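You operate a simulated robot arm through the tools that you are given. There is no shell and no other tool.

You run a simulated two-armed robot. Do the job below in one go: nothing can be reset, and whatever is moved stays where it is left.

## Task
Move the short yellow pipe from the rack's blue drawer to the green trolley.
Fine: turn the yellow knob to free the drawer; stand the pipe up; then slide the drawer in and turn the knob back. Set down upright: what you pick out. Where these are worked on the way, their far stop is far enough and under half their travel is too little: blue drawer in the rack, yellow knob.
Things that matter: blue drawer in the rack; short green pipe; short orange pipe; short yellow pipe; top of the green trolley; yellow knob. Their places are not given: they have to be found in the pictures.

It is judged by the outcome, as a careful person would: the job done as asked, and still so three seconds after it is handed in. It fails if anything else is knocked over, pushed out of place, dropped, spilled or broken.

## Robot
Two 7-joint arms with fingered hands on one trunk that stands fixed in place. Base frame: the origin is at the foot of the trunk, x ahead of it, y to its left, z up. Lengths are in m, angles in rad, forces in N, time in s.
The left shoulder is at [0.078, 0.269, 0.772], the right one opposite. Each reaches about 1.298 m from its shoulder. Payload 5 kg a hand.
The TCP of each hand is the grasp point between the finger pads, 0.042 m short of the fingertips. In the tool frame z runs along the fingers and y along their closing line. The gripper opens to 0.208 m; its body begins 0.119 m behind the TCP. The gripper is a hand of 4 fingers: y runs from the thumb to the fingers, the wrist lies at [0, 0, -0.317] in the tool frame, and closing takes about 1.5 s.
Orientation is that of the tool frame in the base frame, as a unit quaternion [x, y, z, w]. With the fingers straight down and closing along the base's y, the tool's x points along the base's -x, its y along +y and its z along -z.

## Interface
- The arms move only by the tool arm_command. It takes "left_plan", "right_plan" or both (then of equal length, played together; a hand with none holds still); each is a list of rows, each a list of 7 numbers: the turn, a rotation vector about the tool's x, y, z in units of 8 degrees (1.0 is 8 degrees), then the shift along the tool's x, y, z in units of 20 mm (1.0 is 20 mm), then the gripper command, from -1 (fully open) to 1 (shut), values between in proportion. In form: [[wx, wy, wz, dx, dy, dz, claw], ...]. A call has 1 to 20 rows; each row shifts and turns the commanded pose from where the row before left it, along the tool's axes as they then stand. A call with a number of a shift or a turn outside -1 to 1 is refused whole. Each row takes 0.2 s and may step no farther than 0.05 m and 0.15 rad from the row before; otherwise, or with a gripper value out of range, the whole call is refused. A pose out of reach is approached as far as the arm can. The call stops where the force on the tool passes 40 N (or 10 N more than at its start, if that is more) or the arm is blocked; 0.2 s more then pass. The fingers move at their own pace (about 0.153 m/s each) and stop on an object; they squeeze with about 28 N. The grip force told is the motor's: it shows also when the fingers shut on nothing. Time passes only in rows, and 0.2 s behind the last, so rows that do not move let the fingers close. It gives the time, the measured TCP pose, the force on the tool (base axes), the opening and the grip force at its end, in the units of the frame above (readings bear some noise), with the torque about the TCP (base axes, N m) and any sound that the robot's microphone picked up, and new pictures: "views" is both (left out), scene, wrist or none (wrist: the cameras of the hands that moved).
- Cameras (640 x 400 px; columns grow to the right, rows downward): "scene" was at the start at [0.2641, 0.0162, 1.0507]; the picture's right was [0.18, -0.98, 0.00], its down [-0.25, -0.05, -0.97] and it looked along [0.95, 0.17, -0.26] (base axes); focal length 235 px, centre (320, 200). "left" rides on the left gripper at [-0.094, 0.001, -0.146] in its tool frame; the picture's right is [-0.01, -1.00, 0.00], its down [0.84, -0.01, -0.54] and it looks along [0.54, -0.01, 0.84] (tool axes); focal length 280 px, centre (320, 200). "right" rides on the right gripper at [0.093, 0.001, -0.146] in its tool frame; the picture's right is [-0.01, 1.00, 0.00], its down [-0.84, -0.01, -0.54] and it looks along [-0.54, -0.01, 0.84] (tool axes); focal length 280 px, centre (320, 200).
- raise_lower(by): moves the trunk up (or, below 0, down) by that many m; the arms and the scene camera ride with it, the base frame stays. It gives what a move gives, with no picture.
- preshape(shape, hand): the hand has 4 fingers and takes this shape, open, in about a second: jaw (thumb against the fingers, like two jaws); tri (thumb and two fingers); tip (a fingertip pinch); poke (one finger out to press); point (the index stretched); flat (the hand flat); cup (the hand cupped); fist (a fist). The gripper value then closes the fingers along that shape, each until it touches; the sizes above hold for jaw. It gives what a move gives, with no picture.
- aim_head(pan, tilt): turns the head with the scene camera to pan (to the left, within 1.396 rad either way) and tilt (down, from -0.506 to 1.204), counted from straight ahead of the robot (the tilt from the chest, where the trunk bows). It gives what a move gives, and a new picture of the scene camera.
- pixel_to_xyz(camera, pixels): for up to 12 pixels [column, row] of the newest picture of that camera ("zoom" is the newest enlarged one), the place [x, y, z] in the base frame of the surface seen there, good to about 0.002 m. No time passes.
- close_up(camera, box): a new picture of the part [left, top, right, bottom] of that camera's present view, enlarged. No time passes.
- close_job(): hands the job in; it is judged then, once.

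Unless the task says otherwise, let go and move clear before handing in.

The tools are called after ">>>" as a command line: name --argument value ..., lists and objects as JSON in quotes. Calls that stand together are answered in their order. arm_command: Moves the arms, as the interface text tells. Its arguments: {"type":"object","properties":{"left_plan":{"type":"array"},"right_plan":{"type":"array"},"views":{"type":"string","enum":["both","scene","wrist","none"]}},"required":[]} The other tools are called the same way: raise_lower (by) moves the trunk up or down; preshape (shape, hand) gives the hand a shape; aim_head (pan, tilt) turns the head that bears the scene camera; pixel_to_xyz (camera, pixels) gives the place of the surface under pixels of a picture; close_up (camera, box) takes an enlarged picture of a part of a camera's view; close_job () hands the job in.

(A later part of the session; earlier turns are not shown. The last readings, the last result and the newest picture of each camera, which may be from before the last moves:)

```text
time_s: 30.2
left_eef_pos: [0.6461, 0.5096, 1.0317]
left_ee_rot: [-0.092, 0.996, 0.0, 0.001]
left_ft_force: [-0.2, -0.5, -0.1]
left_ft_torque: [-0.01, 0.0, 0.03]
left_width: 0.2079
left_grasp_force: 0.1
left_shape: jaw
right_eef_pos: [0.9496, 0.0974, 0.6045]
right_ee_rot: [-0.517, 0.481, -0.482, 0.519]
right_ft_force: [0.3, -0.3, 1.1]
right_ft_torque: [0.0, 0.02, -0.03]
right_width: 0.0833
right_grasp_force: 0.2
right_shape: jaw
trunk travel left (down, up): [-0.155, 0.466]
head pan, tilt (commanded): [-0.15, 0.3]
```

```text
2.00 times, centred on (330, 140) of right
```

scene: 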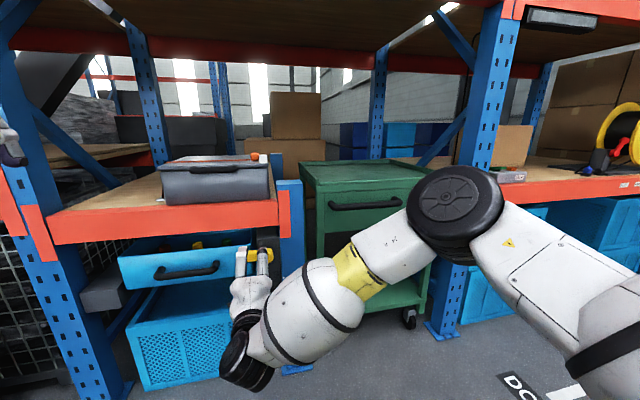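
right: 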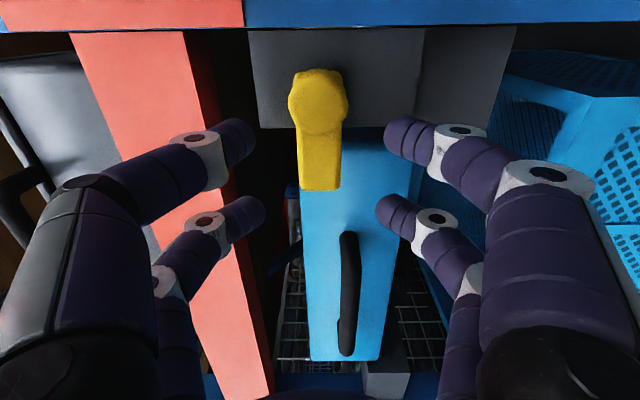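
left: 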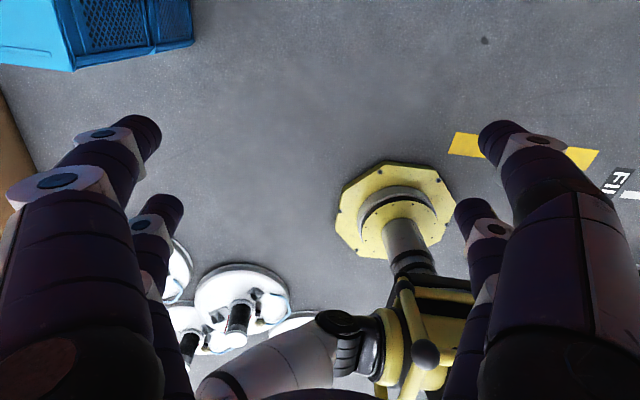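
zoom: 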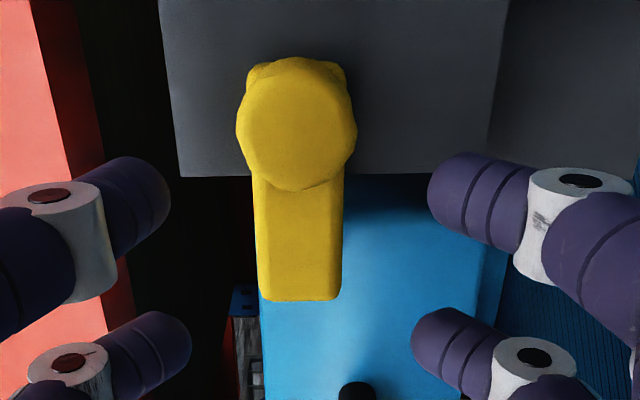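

Cap centre is at about (y 0.0595, z 0.6055), and the lever spans z 0.588–0.620 with its end at y 0.145. I'll go forward 6 cm so the pads sit around the cap and lever, then close.

>>> arm_command --right_plan '[[0, 0, 0, 0, 0, 0.75, 0.2], [0, 0, 0, 0, 0, 0.75, 0.2], [0, 0, 0, 0, 0, 0.75, 0.2], [0, 0, 0, 0, 0, 0.75, 0.2], [0, 0, 0, 0, 0, 0, 0.4], [0, 0, 0, 0, 0, 0, 0.5], [0, 0, 0, 0, 0, 0, 0.6], [0, 0, 0, 0, 0, 0, 0.7], [0, 0, 0, 0, 0, 0, 0.8], [0, 0, 0, 0, 0, 0, 0.8], [0, 0, 0, 0, 0, 0, 0.8]]' --views "both"

```text
time_s: 32.6
left_eef_pos: [0.6451, 0.5096, 1.0309]
left_ee_rot: [-0.092, 0.996, 0.0, 0.0]
left_ft_force: [0.2, -0.3, -0.4]
left_ft_torque: [0.01, 0.02, 0.03]
left_width: 0.2077
left_grasp_force: 0.0
left_shape: jaw
right_eef_pos: [1.0098, 0.1025, 0.6032]
right_ee_rot: [0.518, -0.481, 0.482, -0.518]
right_ft_force: [9.8, 4.1, 1.0]
right_ft_torque: [-0.01, -0.11, 0.08]
right_width: 0.0337
right_grasp_force: 28.1
right_shape: jaw
trunk travel left (down, up): [-0.155, 0.466]
head pan, tilt (commanded): [-0.15, 0.3]
```

scene: 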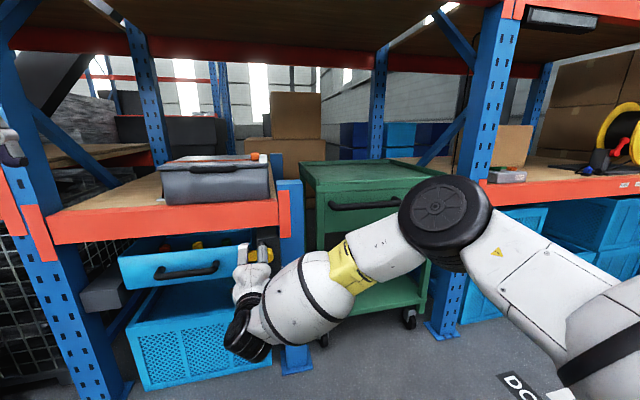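
right: 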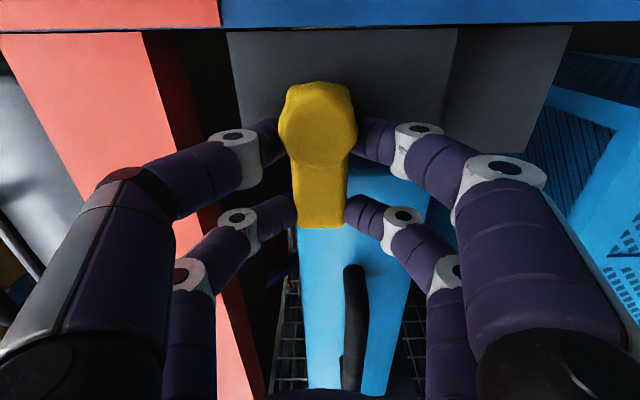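

The jaw holds the lever (opening 0.0337 m, grip 28 N), with the pivot about 43 mm along the tool's +x. I'll try a small upward turn of 8° about the pivot and read the force and torque.

>>> arm_command --right_plan '[[0, 0, 0.5, 0.005, -0.151, 0, 0.8], [0, 0, 0.5, 0.005, -0.151, 0, 0.8], [0, 0, 0, 0, 0, 0, 0.8]]' --views "wrist"

```text
time_s: 33.4
left_eef_pos: [0.6461, 0.5097, 1.0289]
left_ee_rot: [-0.093, 0.996, 0.001, 0.0]
left_ft_force: [0.2, 0.5, -1.3]
left_ft_torque: [0.03, -0.03, -0.02]
left_width: 0.2081
left_grasp_force: 0.1
left_shape: jaw
right_eef_pos: [1.0098, 0.1009, 0.6109]
right_ee_rot: [-0.483, 0.517, -0.443, 0.55]
right_ft_force: [16.1, 9.2, 2.3]
right_ft_torque: [-0.08, -0.1, 0.13]
right_width: 0.0334
right_grasp_force: 28.0
right_shape: jaw
trunk travel left (down, up): [-0.155, 0.466]
head pan, tilt (commanded): [-0.15, 0.3]
```

right: 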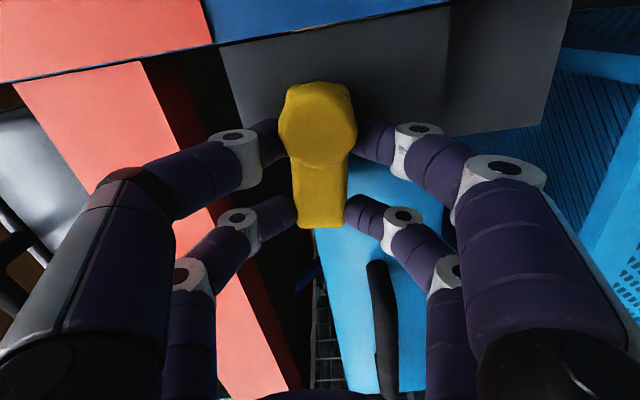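

The lever followed the hand upward freely: pose turned 8° with torque near 0.1 N·m and no stop. The knob turns up, so I'll carry on around the pivot, easing 2 mm forward to relieve the 16 N x-force.

>>> arm_command --right_plan '[[0, 0, 0.75, 0.0, -0.226, 0.05, 0.8], [0, 0, 0.75, 0.0, -0.226, 0.05, 0.8], [0, 0, 0.75, 0.012, -0.226, 0, 0.8], [0, 0, 0.75, 0.012, -0.226, 0, 0.8], [0, 0, 0, 0, 0, 0, 0.8]]' --views "wrist"

```text
time_s: 34.6
left_eef_pos: [0.6449, 0.5101, 1.0299]
left_ee_rot: [-0.093, 0.996, 0.0, 0.001]
left_ft_force: [0.5, -0.5, -0.6]
left_ft_torque: [0.01, 0.02, 0.01]
left_width: 0.2078
left_grasp_force: 0.1
left_shape: jaw
right_eef_pos: [1.0113, 0.095, 0.6266]
right_ee_rot: [-0.365, 0.606, -0.319, 0.631]
right_ft_force: [-26.9, -2.1, -2.2]
right_ft_torque: [0.02, 0.15, -0.21]
right_width: 0.0344
right_grasp_force: 28.0
right_shape: jaw
trunk travel left (down, up): [-0.155, 0.466]
head pan, tilt (commanded): [-0.15, 0.3]
```

right: 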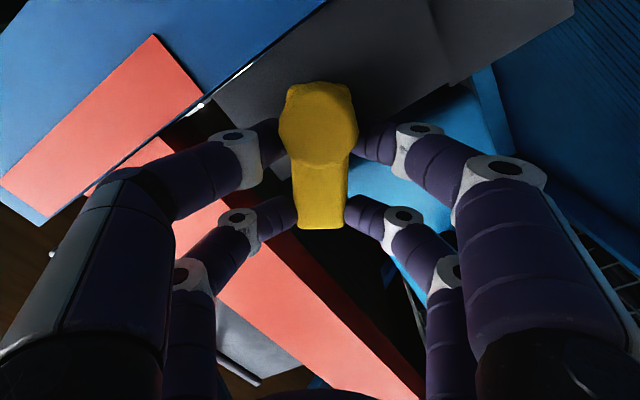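

The knob has now turned about 32° and follows cleanly, but the forward nudge flipped the x-force to -27 N. I'll give back about 1 mm and keep turning.

>>> arm_command --right_plan '[[0, 0, 0.5, 0.0, -0.151, -0.06, 0.8], [0, 0, 0.75, 0.012, -0.226, 0, 0.8], [0, 0, 0.75, 0.012, -0.226, 0, 0.8], [0, 0, 0, 0, 0, 0, 0.8]]' --views "wrist"

```text
time_s: 35.4
left_eef_pos: [0.6459, 0.5104, 1.0304]
left_ee_rot: [-0.093, 0.996, 0.001, 0.001]
left_ft_force: [-1.2, 1.9, 0.8]
left_ft_torque: [-0.19, -0.13, 0.0]
left_width: 0.2079
left_grasp_force: 0.1
left_shape: jaw
right_eef_pos: [1.0117, 0.0893, 0.6348]
right_ee_rot: [-0.291, 0.657, -0.249, 0.65]
right_ft_force: [-7.8, -12.0, -11.0]
right_ft_torque: [0.03, -0.43, 0.33]
right_width: 0.0348
right_grasp_force: 28.1
right_shape: jaw
right hand out of reach, approached as far as the arm can: row 3
trunk travel left (down, up): [-0.155, 0.466]
head pan, tilt (commanded): [-0.15, 0.3]
stopped in row 3 (right hand): the force on the tool passed its limit at 45 N (the readings are from after the stop); the commanded pose is now the measured one
```

right: 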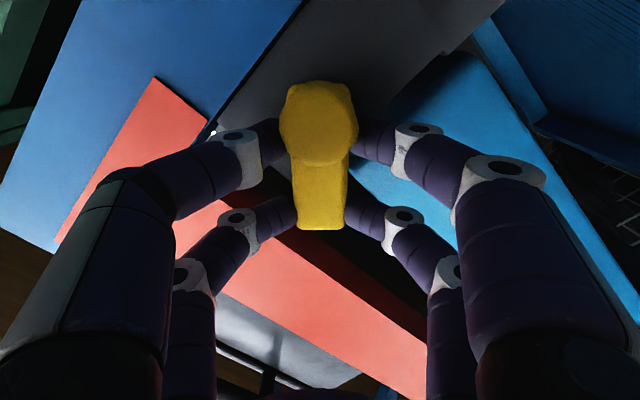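

The knob has turned about 44°, then the wrist reached its limit again near neutral roll. I'll open, back off, roll the hand back to where it is comfortable and finish the turn by pushing the lever with closed fingers.

>>> arm_command --right_plan '[[0, 0, 0, 0, 0, 0, 0.3], [0, 0, 0, 0, 0, 0, 0.2], [0, 0, 0, 0, 0, 0, 0.2], [0, 0, 0, 0, 0, -0.8, 0.2], [0, 0, 0, 0, 0, -0.8, 0.2], [0, 0, 0, 0, 0, -0.8, 0.2], [0, 0, 0, 0, 0, -0.8, 0.2], [0, 0, -0.96, 0, 0, 0, 0.2], [0, 0, -0.96, 0, 0, 0, 0.2], [0, 0, -0.96, 0, 0, 0, 0.2], [0, 0, -0.96, 0, 0, 0, 0.2], [0, 0, -0.96, 0, 0, 0, 0.2], [0, 0, -0.96, 0, 0, 0, 0.2]]' --views "both"

```text
time_s: 38.2
left_eef_pos: [0.6453, 0.5099, 1.0302]
left_ee_rot: [-0.093, 0.996, 0.001, -0.001]
left_ft_force: [0.6, -0.9, 0.0]
left_ft_torque: [0.01, -0.01, 0.01]
left_width: 0.2078
left_grasp_force: 0.0
left_shape: jaw
right_eef_pos: [0.9478, 0.0893, 0.6393]
right_ee_rot: [0.523, -0.49, 0.483, -0.503]
right_ft_force: [0.6, 0.1, 0.0]
right_ft_torque: [0.03, -0.01, 0.02]
right_width: 0.0827
right_grasp_force: 0.1
right_shape: jaw
trunk travel left (down, up): [-0.155, 0.466]
head pan, tilt (commanded): [-0.15, 0.3]
```

scene: 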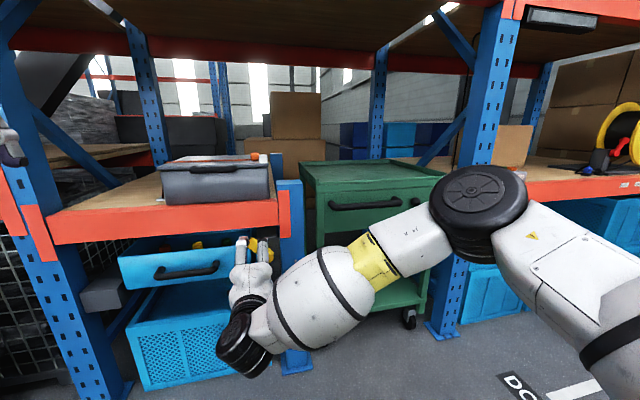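
right: 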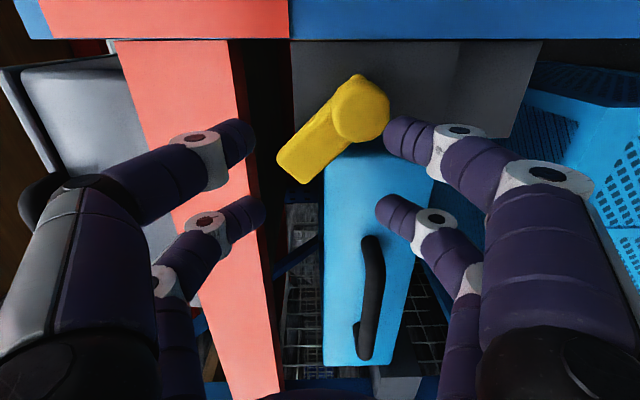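

The lever stands about 45° up now. I'll close the fingers and move them to the lower-left of the lever at (y 0.167, z 0.60), still short of the knob.

>>> arm_command --right_plan '[[0, 0, 0, -0.78, 0.39, 0, 0.5], [0, 0, 0, -0.78, 0.39, 0, 0.8], [0, 0, 0, -0.78, 0.39, 0, 1], [0, 0, 0, -0.78, 0.39, 0, 1], [0, 0, 0, -0.78, 0.39, 0, 1], [0, 0, 0, 0, 0, 0, 1]]' --views "wrist"

```text
time_s: 39.6
left_eef_pos: [0.6455, 0.5099, 1.0301]
left_ee_rot: [-0.093, 0.996, 0.0, 0.001]
left_ft_force: [-1.1, -0.3, 0.7]
left_ft_torque: [-0.01, -0.03, 0.0]
left_width: 0.2078
left_grasp_force: 0.0
left_shape: jaw
right_eef_pos: [0.9417, 0.1668, 0.6]
right_ee_rot: [0.523, -0.489, 0.483, -0.503]
right_ft_force: [-0.4, 0.9, -0.2]
right_ft_torque: [0.03, 0.02, -0.02]
right_width: 0.0
right_grasp_force: 28.0
right_shape: jaw
trunk travel left (down, up): [-0.155, 0.466]
head pan, tilt (commanded): [-0.15, 0.3]
```

right: 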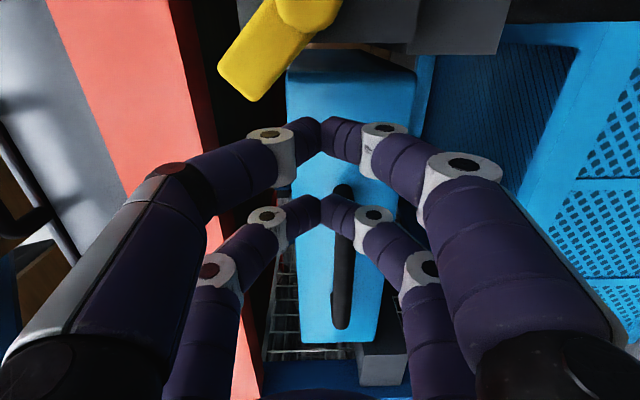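

The closed fingers meet in a beak whose sides are straight, so I'll push sideways. I'll move to y≈0.19, z≈0.65 and then forward until the tips are level with the lever.

>>> arm_command --right_plan '[[0, 0, 0, -0.47, -0.83, 0, 1], [0, 0, 0, -0.47, -0.83, 0, 1], [0, 0, 0, -0.47, -0.83, 0, 1], [0, 0, 0, 0, 0, 0.775, 1], [0, 0, 0, 0, 0, 0.775, 1], [0, 0, 0, 0, 0, 0.775, 1], [0, 0, 0, 0, 0, 0.775, 1]]' --views "wrist"

```text
time_s: 41.2
left_eef_pos: [0.6463, 0.5099, 1.0295]
left_ee_rot: [-0.093, 0.996, 0.001, 0.0]
left_ft_force: [0.5, 0.0, 0.9]
left_ft_torque: [0.02, -0.04, 0.0]
left_width: 0.2081
left_grasp_force: 0.2
left_shape: jaw
right_eef_pos: [1.0041, 0.1994, 0.6472]
right_ee_rot: [0.524, -0.489, 0.483, -0.503]
right_ft_force: [-0.1, 0.1, 0.0]
right_ft_torque: [0.02, -0.01, -0.02]
right_width: 0.0003
right_grasp_force: 28.0
right_shape: jaw
trunk travel left (down, up): [-0.155, 0.466]
head pan, tilt (commanded): [-0.15, 0.3]
```

right: 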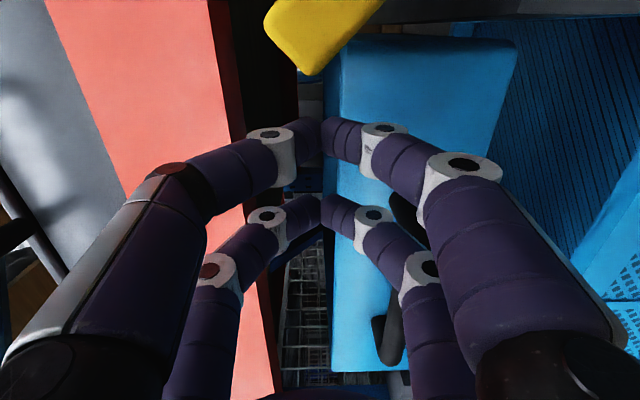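

The tips are at lever depth, clear of the drawer and beam, with the lever at (320,35) ahead of them. I'll push sideways toward -y in 10 mm steps.

>>> arm_command --right_plan '[[0, 0, 0, 0.5, 0, 0, 1], [0, 0, 0, 0.5, 0, 0, 1], [0, 0, 0, 0.5, 0, 0, 1], [0, 0, 0, 0.5, 0, 0, 1], [0, 0, 0, 0.5, 0, 0, 1], [0, 0, 0, 0.5, 0, 0, 1]]' --views "wrist"

```text
time_s: 42.5
left_eef_pos: [0.6444, 0.5101, 1.029]
left_ee_rot: [-0.093, 0.996, 0.0, 0.0]
left_ft_force: [1.3, -1.4, -1.3]
left_ft_torque: [0.09, 0.14, -0.02]
left_width: 0.2076
left_grasp_force: 0.0
left_shape: jaw
right_eef_pos: [1.0048, 0.1567, 0.6584]
right_ee_rot: [0.523, -0.483, 0.483, -0.509]
right_ft_force: [-4.4, 18.8, 21.0]
right_ft_torque: [-0.94, -0.83, 0.46]
right_width: 0.0
right_grasp_force: 28.1
right_shape: jaw
trunk travel left (down, up): [-0.155, 0.466]
head pan, tilt (commanded): [-0.15, 0.3]
stopped in row 6 (right hand): the force on the tool passed its limit at 42 N (the readings are from after the stop); the commanded pose is now the measured one
```

right: 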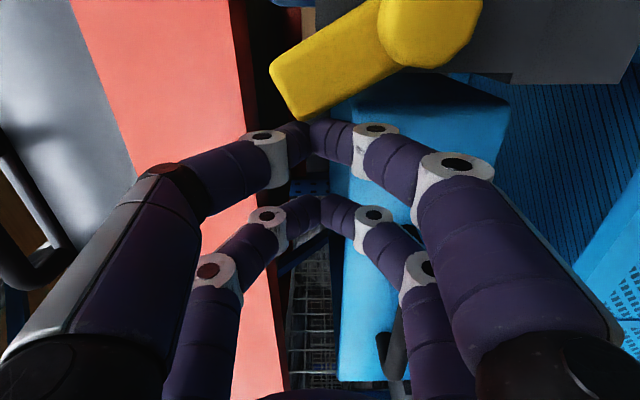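

The force on the hand (+19 y, +21 z) means I'm partly pushing on the lever's end. I'll measure the lever's present angle from the wrist picture.

>>> pixel_to_xyz --camera "right" --pixels '[[430, 20], [385, 30], [400, 60], [340, 60], [300, 85], [285, 75], [320, 110], [360, 90], [310, 50], [300, 115], [250, 130], [325, 125]]'

>>> close_up --camera "right" --box '[220, 0, 520, 190]'

```text
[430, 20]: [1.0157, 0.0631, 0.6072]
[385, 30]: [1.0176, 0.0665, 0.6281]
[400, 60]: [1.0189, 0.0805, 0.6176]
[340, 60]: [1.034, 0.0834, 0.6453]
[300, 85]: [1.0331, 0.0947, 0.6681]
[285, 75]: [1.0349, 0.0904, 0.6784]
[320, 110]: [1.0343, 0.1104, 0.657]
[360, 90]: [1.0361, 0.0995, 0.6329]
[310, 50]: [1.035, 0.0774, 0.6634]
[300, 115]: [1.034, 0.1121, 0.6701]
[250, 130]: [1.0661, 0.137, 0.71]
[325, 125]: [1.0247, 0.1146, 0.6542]
```

```text
2.11 times, centred on (370, 95) of right
```

zoom: 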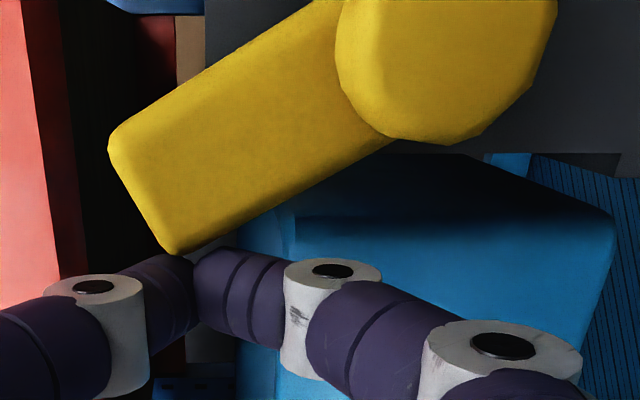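

The lever is now at about 57°, touched at its lower corner. I'll back off 12 mm, drop 26 mm and push again, sideways and slightly up, against its lower side.

>>> arm_command --right_plan '[[0, 0, 0, -0.6, 0, 0, 1], [0, 0, 0, 0, 0.65, 0, 1], [0, 0, 0, 0, 0.65, 0, 1], [0, 0, 0, 0.45, -0.15, 0, 1], [0, 0, 0, 0.45, -0.15, 0, 1], [0, 0, 0, 0.45, -0.15, 0, 1], [0, 0, 0, 0.45, -0.15, 0, 1], [0, 0, 0, 0.45, -0.15, 0, 1]]' --views "wrist"

```text
time_s: 43.3
left_eef_pos: [0.6465, 0.5105, 1.0292]
left_ee_rot: [-0.093, 0.996, 0.001, 0.0]
left_ft_force: [0.7, -0.8, -0.3]
left_ft_torque: [0.08, 0.08, -0.01]
left_width: 0.2079
left_grasp_force: 0.0
left_shape: jaw
right_eef_pos: [1.0008, 0.1746, 0.6334]
right_ee_rot: [0.527, -0.481, 0.48, -0.511]
right_ft_force: [2.4, 25.1, 11.7]
right_ft_torque: [-0.69, -0.42, 0.89]
right_width: 0.0002
right_grasp_force: 27.4
right_shape: jaw
trunk travel left (down, up): [-0.155, 0.466]
head pan, tilt (commanded): [-0.15, 0.3]
stopped in row 4 (right hand): the force on the tool passed its limit at 43 N (the readings are from after the stop); the commanded pose is now the measured one
```

right: 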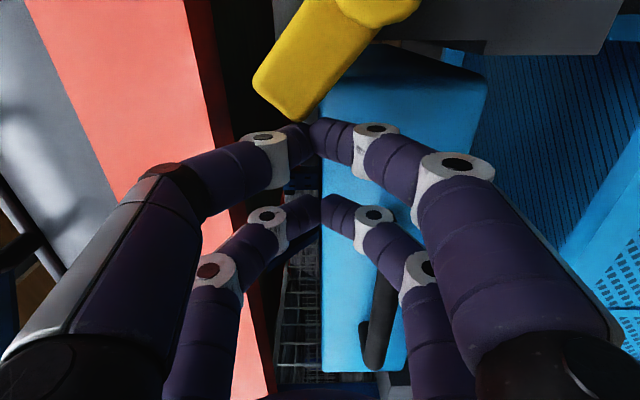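

It stopped at 43 N again at y 0.175, so something is different. I'll measure the lever's angle once more.

>>> pixel_to_xyz --camera "right" --pixels '[[380, 5], [300, 60], [260, 75], [275, 95], [300, 115], [335, 75], [310, 20], [355, 50], [310, 125], [320, 128], [300, 125], [290, 130]]'

>>> close_up --camera "right" --box '[220, 0, 440, 150]'

>>> close_up --camera "scene" --box '[190, 200, 330, 290]'

```text
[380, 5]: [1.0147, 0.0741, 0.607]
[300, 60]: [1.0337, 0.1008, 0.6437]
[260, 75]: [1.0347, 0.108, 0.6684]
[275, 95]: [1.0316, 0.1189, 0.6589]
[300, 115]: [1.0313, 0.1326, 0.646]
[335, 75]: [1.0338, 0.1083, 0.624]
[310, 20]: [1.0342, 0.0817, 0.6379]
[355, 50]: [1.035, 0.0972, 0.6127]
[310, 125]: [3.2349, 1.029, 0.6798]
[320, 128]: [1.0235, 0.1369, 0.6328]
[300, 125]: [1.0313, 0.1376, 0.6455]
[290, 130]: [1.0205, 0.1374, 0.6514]
```

```text
2.67 times, centred on (330, 75) of right
```

zoom: 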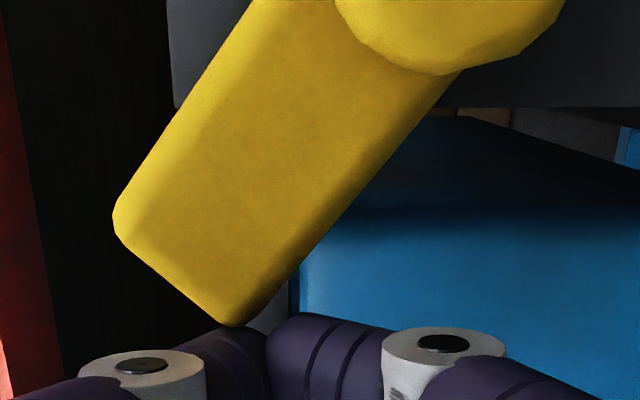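

```text
4.44 times, centred on (260, 245) of scene
```

zoom: 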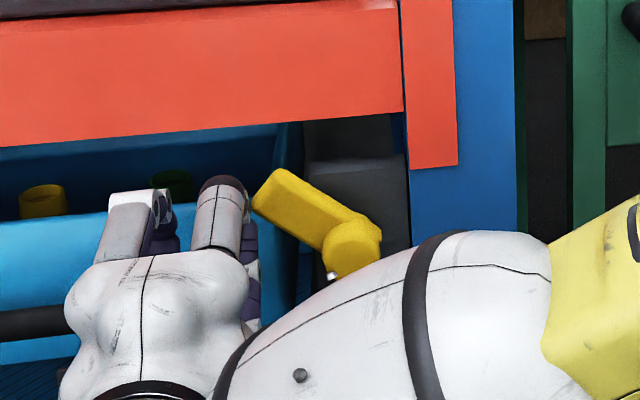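

The lever is back at about 40°: pushing on its end drags it without turning it. I'll go under it instead, by backing off, dropping to z≈0.597, sliding in below the lever and going 8 mm deeper.

>>> arm_command --right_plan '[[0, 0, 0, -0.4, 0, 0, 1], [0, 0, 0, 0, 0.9, 0, 1], [0, 0, 0, 0, 0.9, 0, 1], [0, 0, 0, 0.7, 0, 0, 1], [0, 0, 0, 0.7, 0, 0, 1], [0, 0, 0, 0, 0, 0.4, 1], [0, 0, 0, 0, 0, 0, 1]]' --views "wrist"

```text
time_s: 44.1
left_eef_pos: [0.6454, 0.5086, 1.0293]
left_ee_rot: [-0.093, 0.996, 0.001, 0.0]
left_ft_force: [-0.1, -1.0, 0.6]
left_ft_torque: [0.09, 0.01, -0.03]
left_width: 0.2078
left_grasp_force: 0.0
left_shape: jaw
right_eef_pos: [0.9988, 0.1838, 0.5907]
right_ee_rot: [0.53, -0.482, 0.476, -0.51]
right_ft_force: [16.7, 27.9, -2.2]
right_ft_torque: [-0.23, 0.21, 1.45]
right_width: 0.0001
right_grasp_force: 27.8
right_shape: jaw
trunk travel left (down, up): [-0.155, 0.466]
head pan, tilt (commanded): [-0.15, 0.3]
stopped in row 4 (right hand): the force on the tool passed its limit at 44 N (the readings are from after the stop); the commanded pose is now the measured one
```

right: 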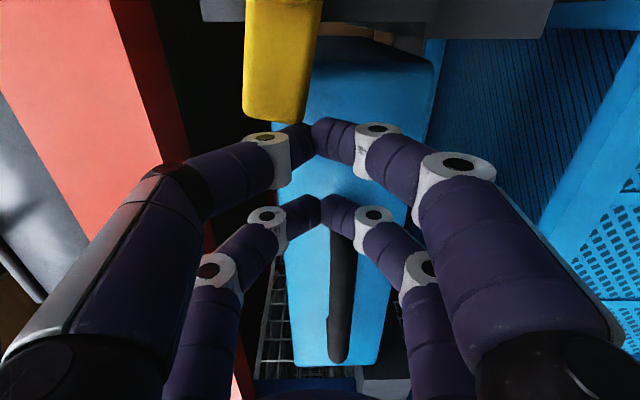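

The lever has followed the fingers down to about 10°. I'll pull back clear of the drawer handle, drop below the lever, line up under it and go in again, ready to push straight up.

>>> arm_command --right_plan '[[0, 0, 0, -0.4, 0, 0, 1], [0, 0, 0, 0, 0, -1, 1], [0, 0, 0, 0, 0, -1, 1], [0, 0, 0, 0, 0.9, 0, 1], [0, 0, 0, 0, 0.9, 0, 1], [0, 0, 0, 0.8, 0, 0, 1], [0, 0, 0, 0.8, 0, 0, 1], [0, 0, 0, 0.8, 0, 0, 1], [0, 0, 0, 0, 0, 0, 1]]' --views "both"

```text
time_s: 46.1
left_eef_pos: [0.6459, 0.51, 1.0307]
left_ee_rot: [-0.093, 0.996, 0.0, 0.0]
left_ft_force: [0.0, 0.6, 0.1]
left_ft_torque: [0.03, -0.01, 0.02]
left_width: 0.208
left_grasp_force: 0.1
left_shape: jaw
right_eef_pos: [0.9624, 0.1356, 0.5566]
right_ee_rot: [0.528, -0.482, 0.479, -0.509]
right_ft_force: [0.4, -1.1, 0.6]
right_ft_torque: [-0.01, 0.02, 0.03]
right_width: 0.0
right_grasp_force: 28.5
right_shape: jaw
trunk travel left (down, up): [-0.155, 0.466]
head pan, tilt (commanded): [-0.15, 0.3]
```

scene: 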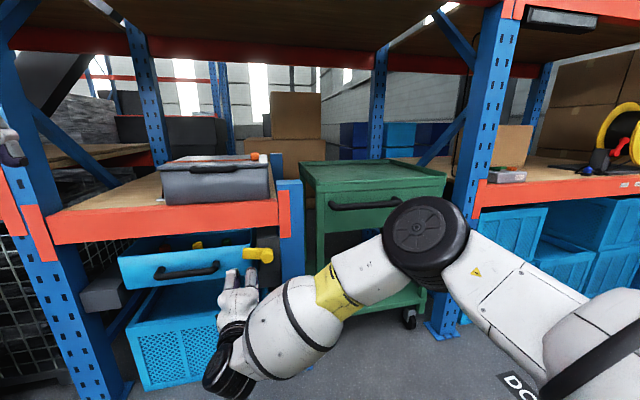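
right: 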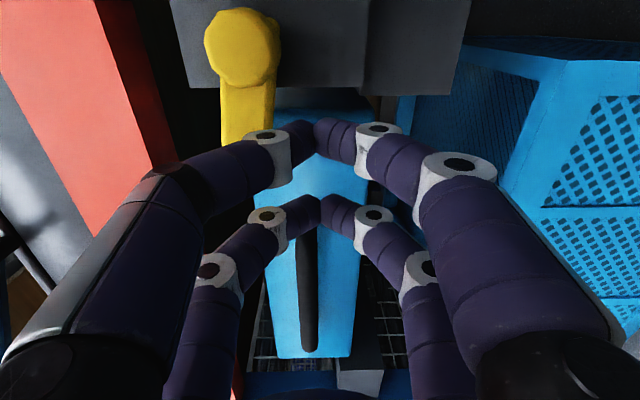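

The fingers are below and in front of the lever now. I'll measure where the lever rests, to see whether it springs back on its own.

>>> pixel_to_xyz --camera "right" --pixels '[[243, 50], [222, 100], [272, 95], [225, 135], [262, 125], [247, 110], [250, 30], [300, 130], [325, 125], [340, 140], [320, 200], [350, 210]]'

>>> close_up --camera "scene" --box '[190, 210, 310, 290]'

```text
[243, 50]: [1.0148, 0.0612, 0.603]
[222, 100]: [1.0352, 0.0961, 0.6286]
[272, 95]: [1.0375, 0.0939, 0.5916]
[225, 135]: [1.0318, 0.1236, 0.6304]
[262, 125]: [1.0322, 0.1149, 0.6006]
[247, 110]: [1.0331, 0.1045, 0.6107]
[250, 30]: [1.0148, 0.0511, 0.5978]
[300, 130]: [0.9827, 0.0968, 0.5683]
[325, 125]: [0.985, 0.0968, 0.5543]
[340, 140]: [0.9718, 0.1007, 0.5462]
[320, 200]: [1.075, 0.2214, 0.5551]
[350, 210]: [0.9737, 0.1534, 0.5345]
```

```text
5.00 times, centred on (250, 250) of scene
```

zoom: 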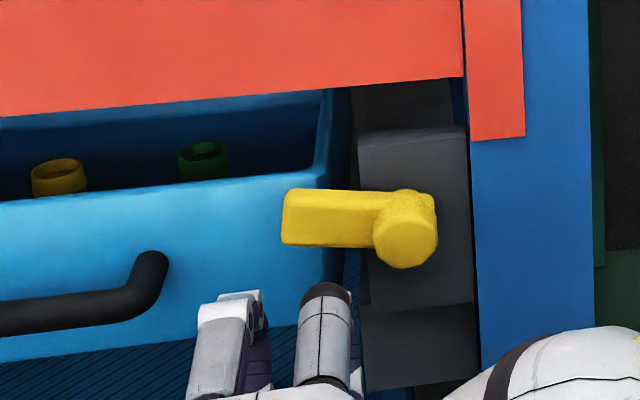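

The lever rests at about 9.5° with nothing touching it, so it is held by friction and was simply dragged down before. I'll go in under it and push it up along its arc, stopping at about 50° to check.

>>> arm_command --right_plan '[[0, 0, 0, 0, 0, 0.59, 1], [0, 0, 0, 0, 0, 0.59, 1], [0, 0, 0, 0, 0, 0.59, 1], [0, 0, 0, 0, 0, 0.59, 1], [0, 0, 0, -0.27, -0.62, 0, 1], [0, 0, 0, -0.27, -0.62, 0, 1], [0, 0, 0, -0.16, -0.585, 0, 1], [0, 0, 0, -0.055, -0.605, 0, 1], [0, 0, 0, 0.05, -0.59, 0, 1], [0, 0, 0, 0.15, -0.6, 0, 1]]' --views "wrist"

```text
time_s: 48.3
left_eef_pos: [0.6455, 0.5105, 1.0313]
left_ee_rot: [-0.093, 0.996, 0.0, 0.001]
left_ft_force: [-0.4, 0.2, 0.3]
left_ft_torque: [0.01, -0.03, -0.04]
left_width: 0.2076
left_grasp_force: 0.1
left_shape: jaw
right_eef_pos: [1.0101, 0.1523, 0.6305]
right_ee_rot: [0.527, -0.483, 0.479, -0.509]
right_ft_force: [-0.2, 0.0, 0.3]
right_ft_torque: [-0.02, 0.02, -0.01]
right_width: 0.0001
right_grasp_force: 28.1
right_shape: jaw
trunk travel left (down, up): [-0.155, 0.466]
head pan, tilt (commanded): [-0.15, 0.3]
```

right: 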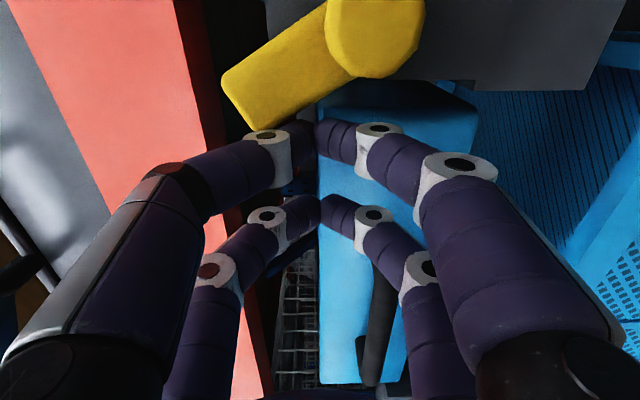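

The push works with almost no force, and the lever is now clearly past 50°. I'll continue along the arc toward upright.

>>> arm_command --right_plan '[[0, 0, 0, 0.25, -0.55, 0, 1], [0, 0, 0, 0.35, -0.5, 0, 1], [0, 0, 0, 0.45, -0.425, 0, 1], [0, 0, 0, 0.475, -0.35, 0, 1]]' --views "wrist"

```text
time_s: 49.3
left_eef_pos: [0.6456, 0.5097, 1.0311]
left_ee_rot: [-0.093, 0.996, 0.0, 0.001]
left_ft_force: [0.0, 0.3, 0.6]
left_ft_torque: [-0.04, -0.01, 0.0]
left_width: 0.2077
left_grasp_force: 0.0
left_shape: jaw
right_eef_pos: [1.0133, 0.1223, 0.6649]
right_ee_rot: [0.529, -0.482, 0.479, -0.509]
right_ft_force: [0.2, 2.7, -0.7]
right_ft_torque: [0.08, 0.01, 0.09]
right_width: 0.0
right_grasp_force: 27.8
right_shape: jaw
trunk travel left (down, up): [-0.155, 0.466]
head pan, tilt (commanded): [-0.15, 0.3]
```

right: 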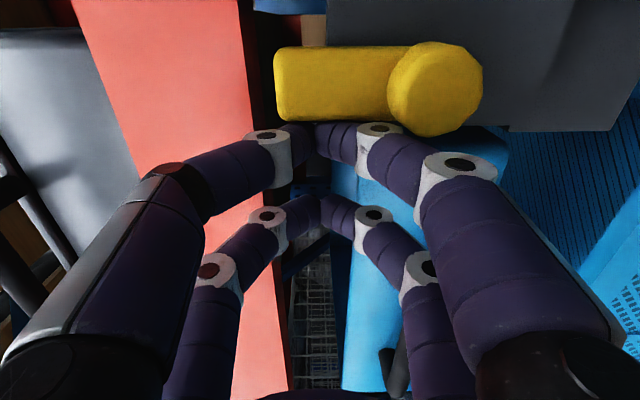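

The lever now points almost straight up at about 88°. I'll nudge a little further toward -y to find its far stop.

>>> arm_command --right_plan '[[0, 0, 0, 0.2, -0.05, 0, 1], [0, 0, 0, 0.2, -0.05, 0, 1], [0, 0, 0, 0.2, -0.05, 0, 1], [0, 0, 0, 0, 0, 0, 1]]' --views "both"

```text
time_s: 50.2
left_eef_pos: [0.6468, 0.5105, 1.0296]
left_ee_rot: [-0.093, 0.996, 0.0, 0.0]
left_ft_force: [-0.3, -0.9, 1.1]
left_ft_torque: [0.15, 0.03, 0.02]
left_width: 0.2078
left_grasp_force: 0.1
left_shape: jaw
right_eef_pos: [1.0114, 0.1197, 0.6676]
right_ee_rot: [0.533, -0.48, 0.473, -0.512]
right_ft_force: [12.1, 25.7, -3.5]
right_ft_torque: [0.39, -0.08, 1.2]
right_width: 0.0001
right_grasp_force: 27.6
right_shape: jaw
trunk travel left (down, up): [-0.155, 0.466]
head pan, tilt (commanded): [-0.15, 0.3]
stopped in row 4 (right hand): the force on the tool passed its limit at 42 N (the readings are from after the stop); the commanded pose is now the measured one
```

scene: 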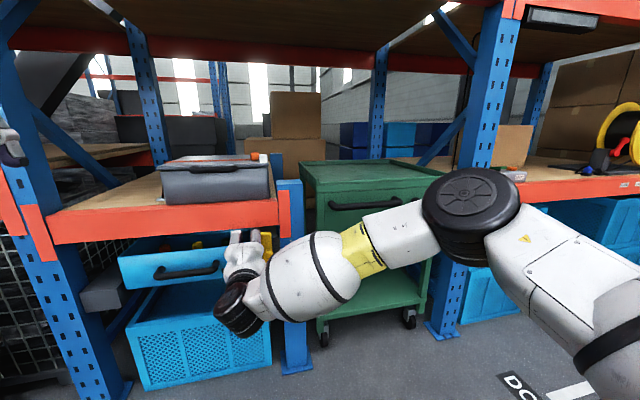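
right: 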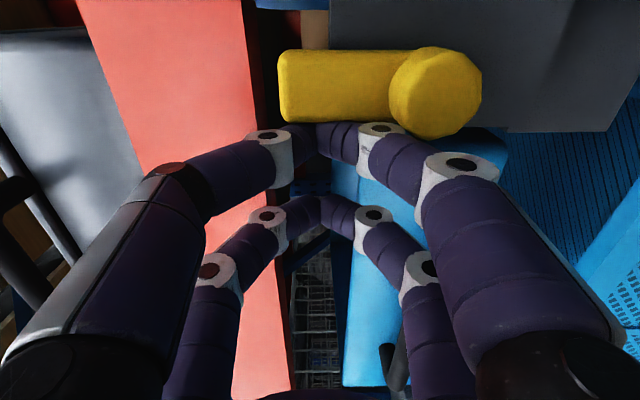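

The lever met its far stop at about 90° (force rose to 42 N with no more movement), so the drawer is free. I'll back straight off the lever, open the jaw partway and move in front of the drawer handle (y≈0.33, z≈0.574).

>>> arm_command --right_plan '[[0, 0, 0, -0.8, 0, 0, 1], [0, 0, 0, 0, 0, -1, 1], [0, 0, 0, 0, 0, -1, 1], [0, 0, 0, 0, 0, -1, 1], [0, 0, 0, 0, 0, -1, 1], [0, 0, 0, -0.83, 0.4, 0, 0.6], [0, 0, 0, -0.83, 0.4, 0, 0.2], [0, 0, 0, -0.83, 0.4, 0, 0.2], [0, 0, 0, -0.83, 0.4, 0, 0.2], [0, 0, 0, -0.83, 0.4, 0, 0.2], [0, 0, 0, -0.83, 0.4, 0, 0.2], [0, 0, 0, -0.83, 0.4, 0, 0.2], [0, 0, 0, -0.83, 0.4, 0, 0.2], [0, 0, 0, -0.83, 0.4, 0, 0.2], [0, 0, 0, -0.83, 0.4, 0, 0.2], [0, 0, 0, -0.83, 0.4, 0, 0.2], [0, 0, 0, -0.83, 0.4, 0, 0.2]]' --views "both"

```text
time_s: 54.0
left_eef_pos: [0.6462, 0.5098, 1.0301]
left_ee_rot: [-0.093, 0.996, 0.001, 0.001]
left_ft_force: [0.8, -0.2, 0.5]
left_ft_torque: [0.1, 0.03, 0.02]
left_width: 0.2079
left_grasp_force: 0.0
left_shape: jaw
right_eef_pos: [0.9896, 0.2144, 0.591]
right_ee_rot: [-0.495, 0.516, -0.501, 0.488]
right_ft_force: [-0.1, 0.2, 0.0]
right_ft_torque: [0.02, -0.02, -0.02]
right_width: 0.0828
right_grasp_force: 0.0
right_shape: jaw
right hand out of reach, approached as far as the arm can: row 17
trunk travel left (down, up): [-0.155, 0.466]
head pan, tilt (commanded): [-0.15, 0.3]
stopped in row 17 (right hand): the arm was blocked; the commanded pose is now the measured one
```

scene: 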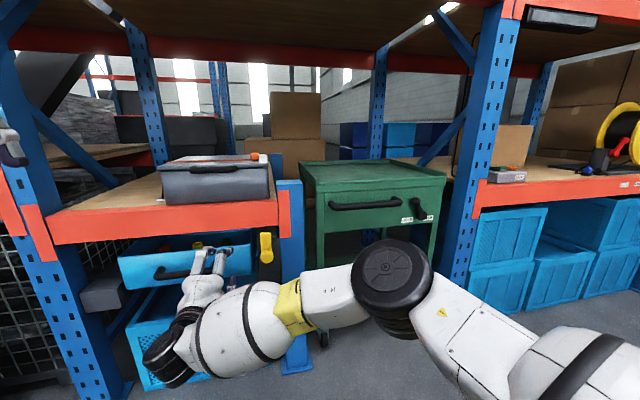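
right: 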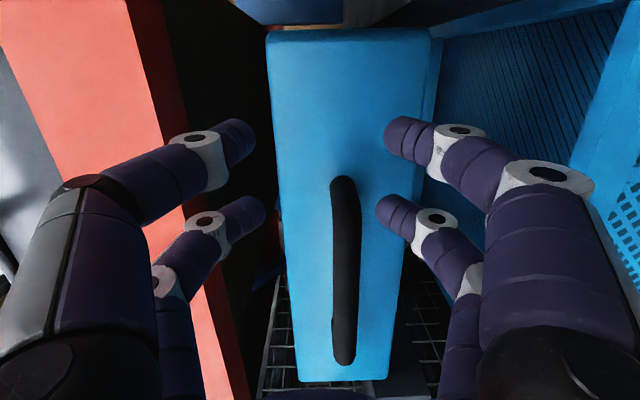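

The right arm can't reach the handle's centre in this pose; it stopped at y≈0.21. The left arm will pull the drawer instead, so I'll first park the right hand back and to the right.

>>> arm_command --right_plan '[[0, 0, 0, 0, 0, -1, 0.2], [0, 0, 0, 0, 0, -1, 0.2], [0, 0, 0, 0, 0, -1, 0.2], [0, 0, 0, 1, 0, -0.3, 0.2], [0, 0, 0, 1, 0, -0.3, 0.2], [0, 0, 0, 1, 0, -0.3, 0.2], [0, 0, 0, 1, 0, -0.3, 0.2], [0, 0, 0, 1, 0, -0.3, 0.2], [0, 0, 0, 1, 0, 0, 0.2], [0, 0, 0, 1, 0, 0, 0.2], [0, 0, 0, 1, 0, 0, 0.2], [0, 0, 0, 1, 0, 0, 0.2], [0, 0, 0, 1, 0, 0, 0.2], [0, 0, 0, 1, 0, 0, 0.2], [0, 0, 0, 1, 0, 0, 0.2], [0, 0, 0, 1, 0, 0, 0.2]]' --views "scene"

>>> aim_head --pan 0.25 --tilt 0.4

```text
time_s: 57.4
left_eef_pos: [0.6454, 0.5094, 1.0306]
left_ee_rot: [-0.093, 0.996, 0.0, 0.001]
left_ft_force: [-0.6, -0.3, 0.7]
left_ft_torque: [-0.01, -0.01, 0.02]
left_width: 0.2079
left_grasp_force: 0.1
left_shape: jaw
right_eef_pos: [0.8868, -0.0368, 0.5919]
right_ee_rot: [-0.496, 0.515, -0.499, 0.49]
right_ft_force: [-0.2, -0.2, 0.7]
right_ft_torque: [-0.05, 0.04, -0.01]
right_width: 0.0826
right_grasp_force: 0.0
right_shape: jaw
trunk travel left (down, up): [-0.155, 0.466]
head pan, tilt (commanded): [-0.15, 0.3]
```

scene: 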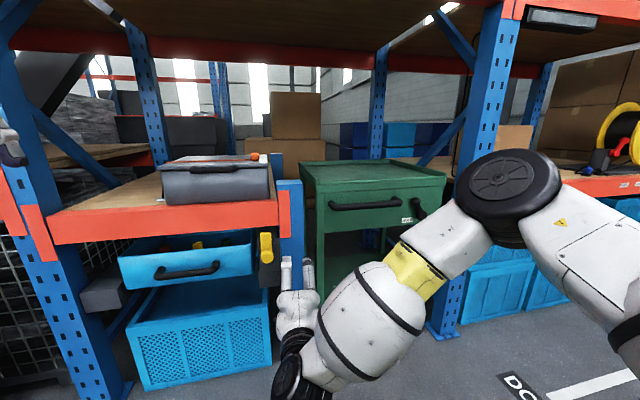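

```text
time_s: 58.2
left_eef_pos: [0.6454, 0.5091, 1.0297]
left_ee_rot: [-0.094, 0.996, 0.0, 0.001]
left_ft_force: [0.5, 0.5, -0.2]
left_ft_torque: [0.01, 0.02, 0.0]
left_width: 0.2077
left_grasp_force: 0.1
left_shape: jaw
right_eef_pos: [0.8878, -0.0366, 0.5914]
right_ee_rot: [-0.496, 0.515, -0.5, 0.489]
right_ft_force: [-0.1, 0.5, -0.3]
right_ft_torque: [-0.01, 0.0, 0.01]
right_width: 0.0829
right_grasp_force: 0.1
right_shape: jaw
trunk travel left (down, up): [-0.155, 0.466]
head pan, tilt (commanded): [0.25, 0.4]
```

scene: 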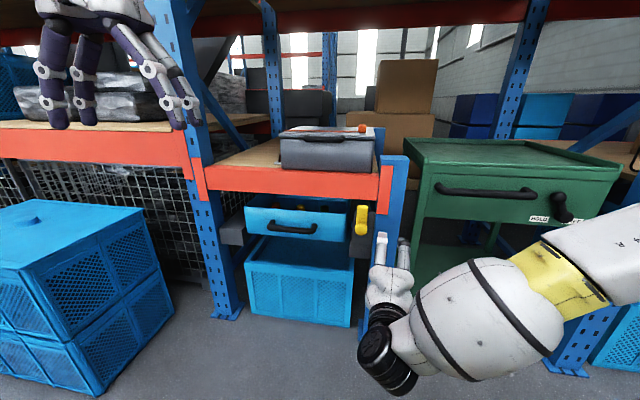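

The knob stands upright at (360,218) and the right hand is parked clear. Before moving the left arm I'll measure the crates on the left so its elbow stays clear of them.

>>> pixel_to_xyz --camera "scene" --pixels '[[30, 225], [130, 210], [60, 270], [20, 265], [170, 300], [100, 380], [10, 200], [290, 228], [265, 226], [310, 230], [360, 205], [361, 235]]'

```text
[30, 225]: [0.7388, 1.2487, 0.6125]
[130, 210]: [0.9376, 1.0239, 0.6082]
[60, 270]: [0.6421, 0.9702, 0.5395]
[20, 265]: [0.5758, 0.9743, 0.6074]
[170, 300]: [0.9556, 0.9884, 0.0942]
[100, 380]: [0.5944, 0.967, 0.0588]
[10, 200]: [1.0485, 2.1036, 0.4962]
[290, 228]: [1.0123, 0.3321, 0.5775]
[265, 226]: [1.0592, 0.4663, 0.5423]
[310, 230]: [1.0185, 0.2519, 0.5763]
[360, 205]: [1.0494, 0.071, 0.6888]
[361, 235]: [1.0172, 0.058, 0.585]
```

The crates are at y ≥ 0.97, well clear. I'll lower the left hand, fingers down, toward (0.72, 0.36, 0.63) with the jaw narrowed.

>>> arm_command --left_plan '[[0, 0, 0, -0.115, -0.405, 1, -0.6], [0, 0, 0, -0.115, -0.405, 1, -0.2], [0, 0, 0, -0.115, -0.405, 1, 0.2], [0, 0, 0, -0.115, -0.405, 1, 0.2], [0, 0, 0, -0.115, -0.405, 1, 0.2], [0, 0, 0, -0.115, -0.405, 1, 0.2], [0, 0, 0, -0.115, -0.405, 1, 0.2], [0, 0, 0, -0.115, -0.405, 1, 0.2], [0, 0, 0, -0.115, -0.405, 1, 0.2], [0, 0, 0, -0.115, -0.405, 1, 0.2], [0, 0, 0, -0.115, -0.405, 1, 0.2], [0, 0, 0, -0.115, -0.405, 1, 0.2], [0, 0, 0, -0.115, -0.405, 1, 0.2], [0, 0, 0, -0.115, -0.405, 1, 0.2], [0, 0, 0, -0.115, -0.405, 1, 0.2], [0, 0, 0, -0.115, -0.405, 1, 0.2], [0, 0, 0, -0.115, -0.405, 1, 0.2], [0, 0, 0, -0.115, -0.405, 1, 0.2], [0, 0, 0, -0.115, -0.405, 1, 0.2], [0, 0, 0, -0.115, -0.405, 1, 0.2]]' --views "scene"

```text
time_s: 62.5
left_eef_pos: [0.7212, 0.3612, 0.631]
left_ee_rot: [-0.092, 0.996, 0.002, 0.0]
left_ft_force: [-0.8, 0.4, -0.5]
left_ft_torque: [0.0, -0.01, -0.01]
left_width: 0.0836
left_grasp_force: 0.1
left_shape: jaw
right_eef_pos: [0.8877, -0.0367, 0.5909]
right_ee_rot: [-0.495, 0.515, -0.5, 0.489]
right_ft_force: [-0.2, 0.4, -0.7]
right_ft_torque: [0.0, -0.07, 0.0]
right_width: 0.0831
right_grasp_force: 0.0
right_shape: jaw
trunk travel left (down, up): [-0.155, 0.466]
head pan, tilt (commanded): [0.25, 0.4]
```

scene: 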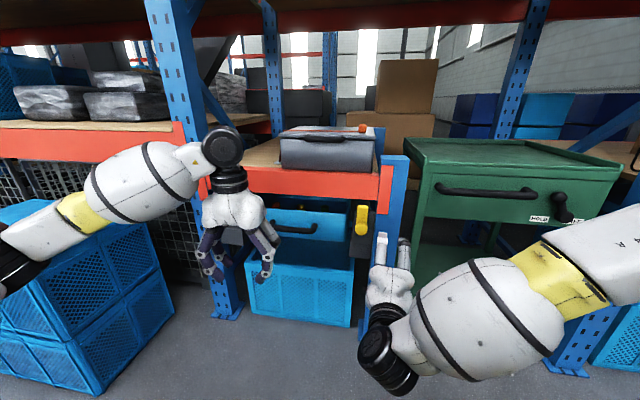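

The left hand hangs cleanly in front of the rack with its elbow low and to the left. I'll lower it another 12 cm and start swinging the fingers forward.

>>> arm_command --left_plan '[[0, 0, 0, 0, 0, 1, 0.2], [0, 0, 0, 0, 0, 1, 0.2], [0, 0, 0, 0, 0, 1, 0.2], [0, 0, 0, 0, 0, 1, 0.2], [0, 0, 0, 0, 0, 1, 0.2], [0, 0, 0, 0, 0, 1, 0.2], [0, -0.9375, 0, -1, 0, -0.065, 0.2], [0, -0.9375, 0, -1, 0, -0.065, 0.2], [0, -0.9375, 0, -1, 0, -0.065, 0.2], [0, -0.9375, 0, -1, 0, -0.065, 0.2], [0, -0.9375, 0, -1, 0, -0.065, 0.2], [0, -0.9375, 0, -1, 0, -0.065, 0.2]]' --views "both"

```text
time_s: 65.0
left_eef_pos: [0.827, 0.3785, 0.5526]
left_ee_rot: [-0.086, 0.919, 0.036, 0.383]
left_ft_force: [-0.1, 0.2, 0.1]
left_ft_torque: [0.01, 0.0, -0.01]
left_width: 0.0834
left_grasp_force: 0.1
left_shape: jaw
right_eef_pos: [0.8872, -0.0378, 0.5908]
right_ee_rot: [-0.496, 0.515, -0.501, 0.488]
right_ft_force: [0.5, -0.4, -0.1]
right_ft_torque: [0.01, -0.03, 0.05]
right_width: 0.0826
right_grasp_force: 0.1
right_shape: jaw
trunk travel left (down, up): [-0.155, 0.466]
head pan, tilt (commanded): [0.25, 0.4]
```

scene: 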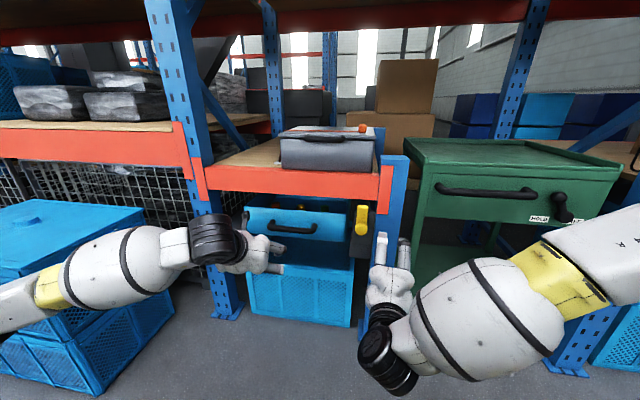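
left: 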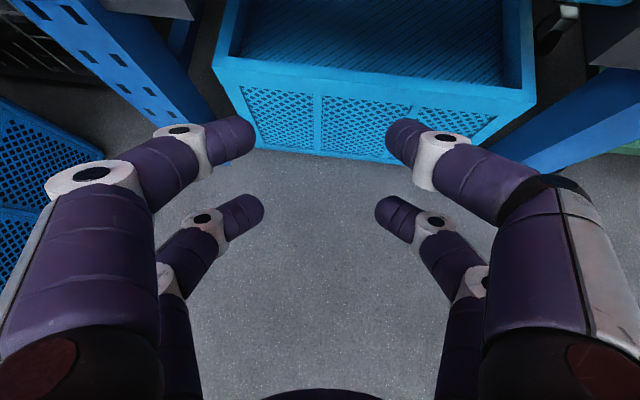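

The left hand is pitched 45° with no warning. Since the bar is round, a tilted grip will do, so I'll roll the hand 86° about its own axis to bring the jaw across the handle bar.

>>> arm_command --left_plan '[[0.119, -0.039, -0.891, 0, 0, 0, 0.2], [0.119, -0.039, -0.891, 0, 0, 0, 0.2], [0.119, -0.039, -0.891, 0, 0, 0, 0.2], [0.119, -0.039, -0.891, 0, 0, 0, 0.2], [0.119, -0.039, -0.891, 0, 0, 0, 0.2], [0.119, -0.039, -0.891, 0, 0, 0, 0.2], [0.119, -0.039, -0.891, 0, 0, 0, 0.2], [0.119, -0.039, -0.891, 0, 0, 0, 0.2], [0.119, -0.039, -0.891, 0, 0, 0, 0.2], [0.119, -0.039, -0.891, 0, 0, 0, 0.2], [0.119, -0.039, -0.891, 0, 0, 0, 0.2], [0.119, -0.039, -0.891, 0, 0, 0, 0.2]]' --views "both"

```text
time_s: 67.7
left_eef_pos: [0.8276, 0.3797, 0.5543]
left_ee_rot: [0.652, -0.603, 0.312, -0.337]
left_ft_force: [0.9, 0.5, 0.4]
left_ft_torque: [0.0, 0.0, -0.03]
left_width: 0.0837
left_grasp_force: 0.1
left_shape: jaw
right_eef_pos: [0.887, -0.0382, 0.5899]
right_ee_rot: [-0.496, 0.515, -0.501, 0.488]
right_ft_force: [-0.4, 0.0, -0.8]
right_ft_torque: [-0.04, -0.02, 0.0]
right_width: 0.083
right_grasp_force: 0.0
right_shape: jaw
trunk travel left (down, up): [-0.155, 0.466]
head pan, tilt (commanded): [0.25, 0.4]
```

scene: 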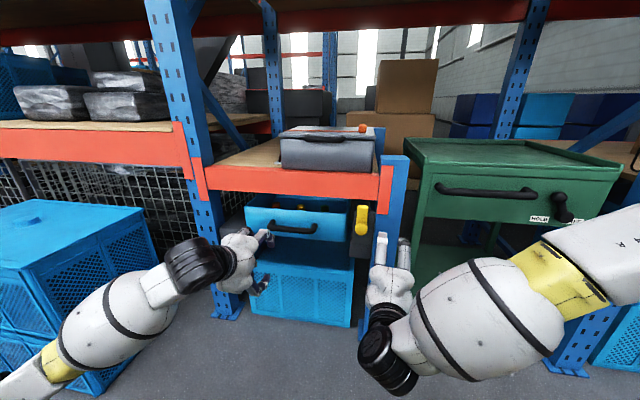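
left: 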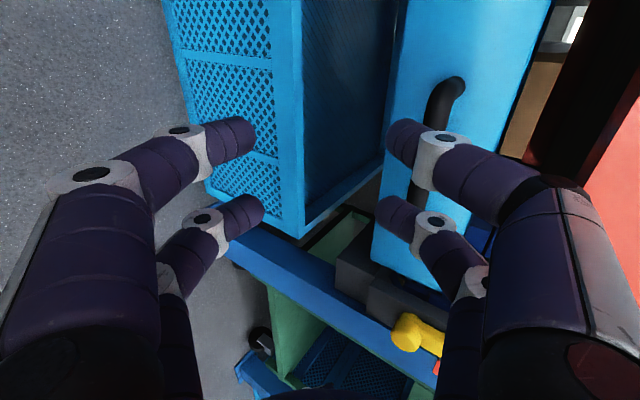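

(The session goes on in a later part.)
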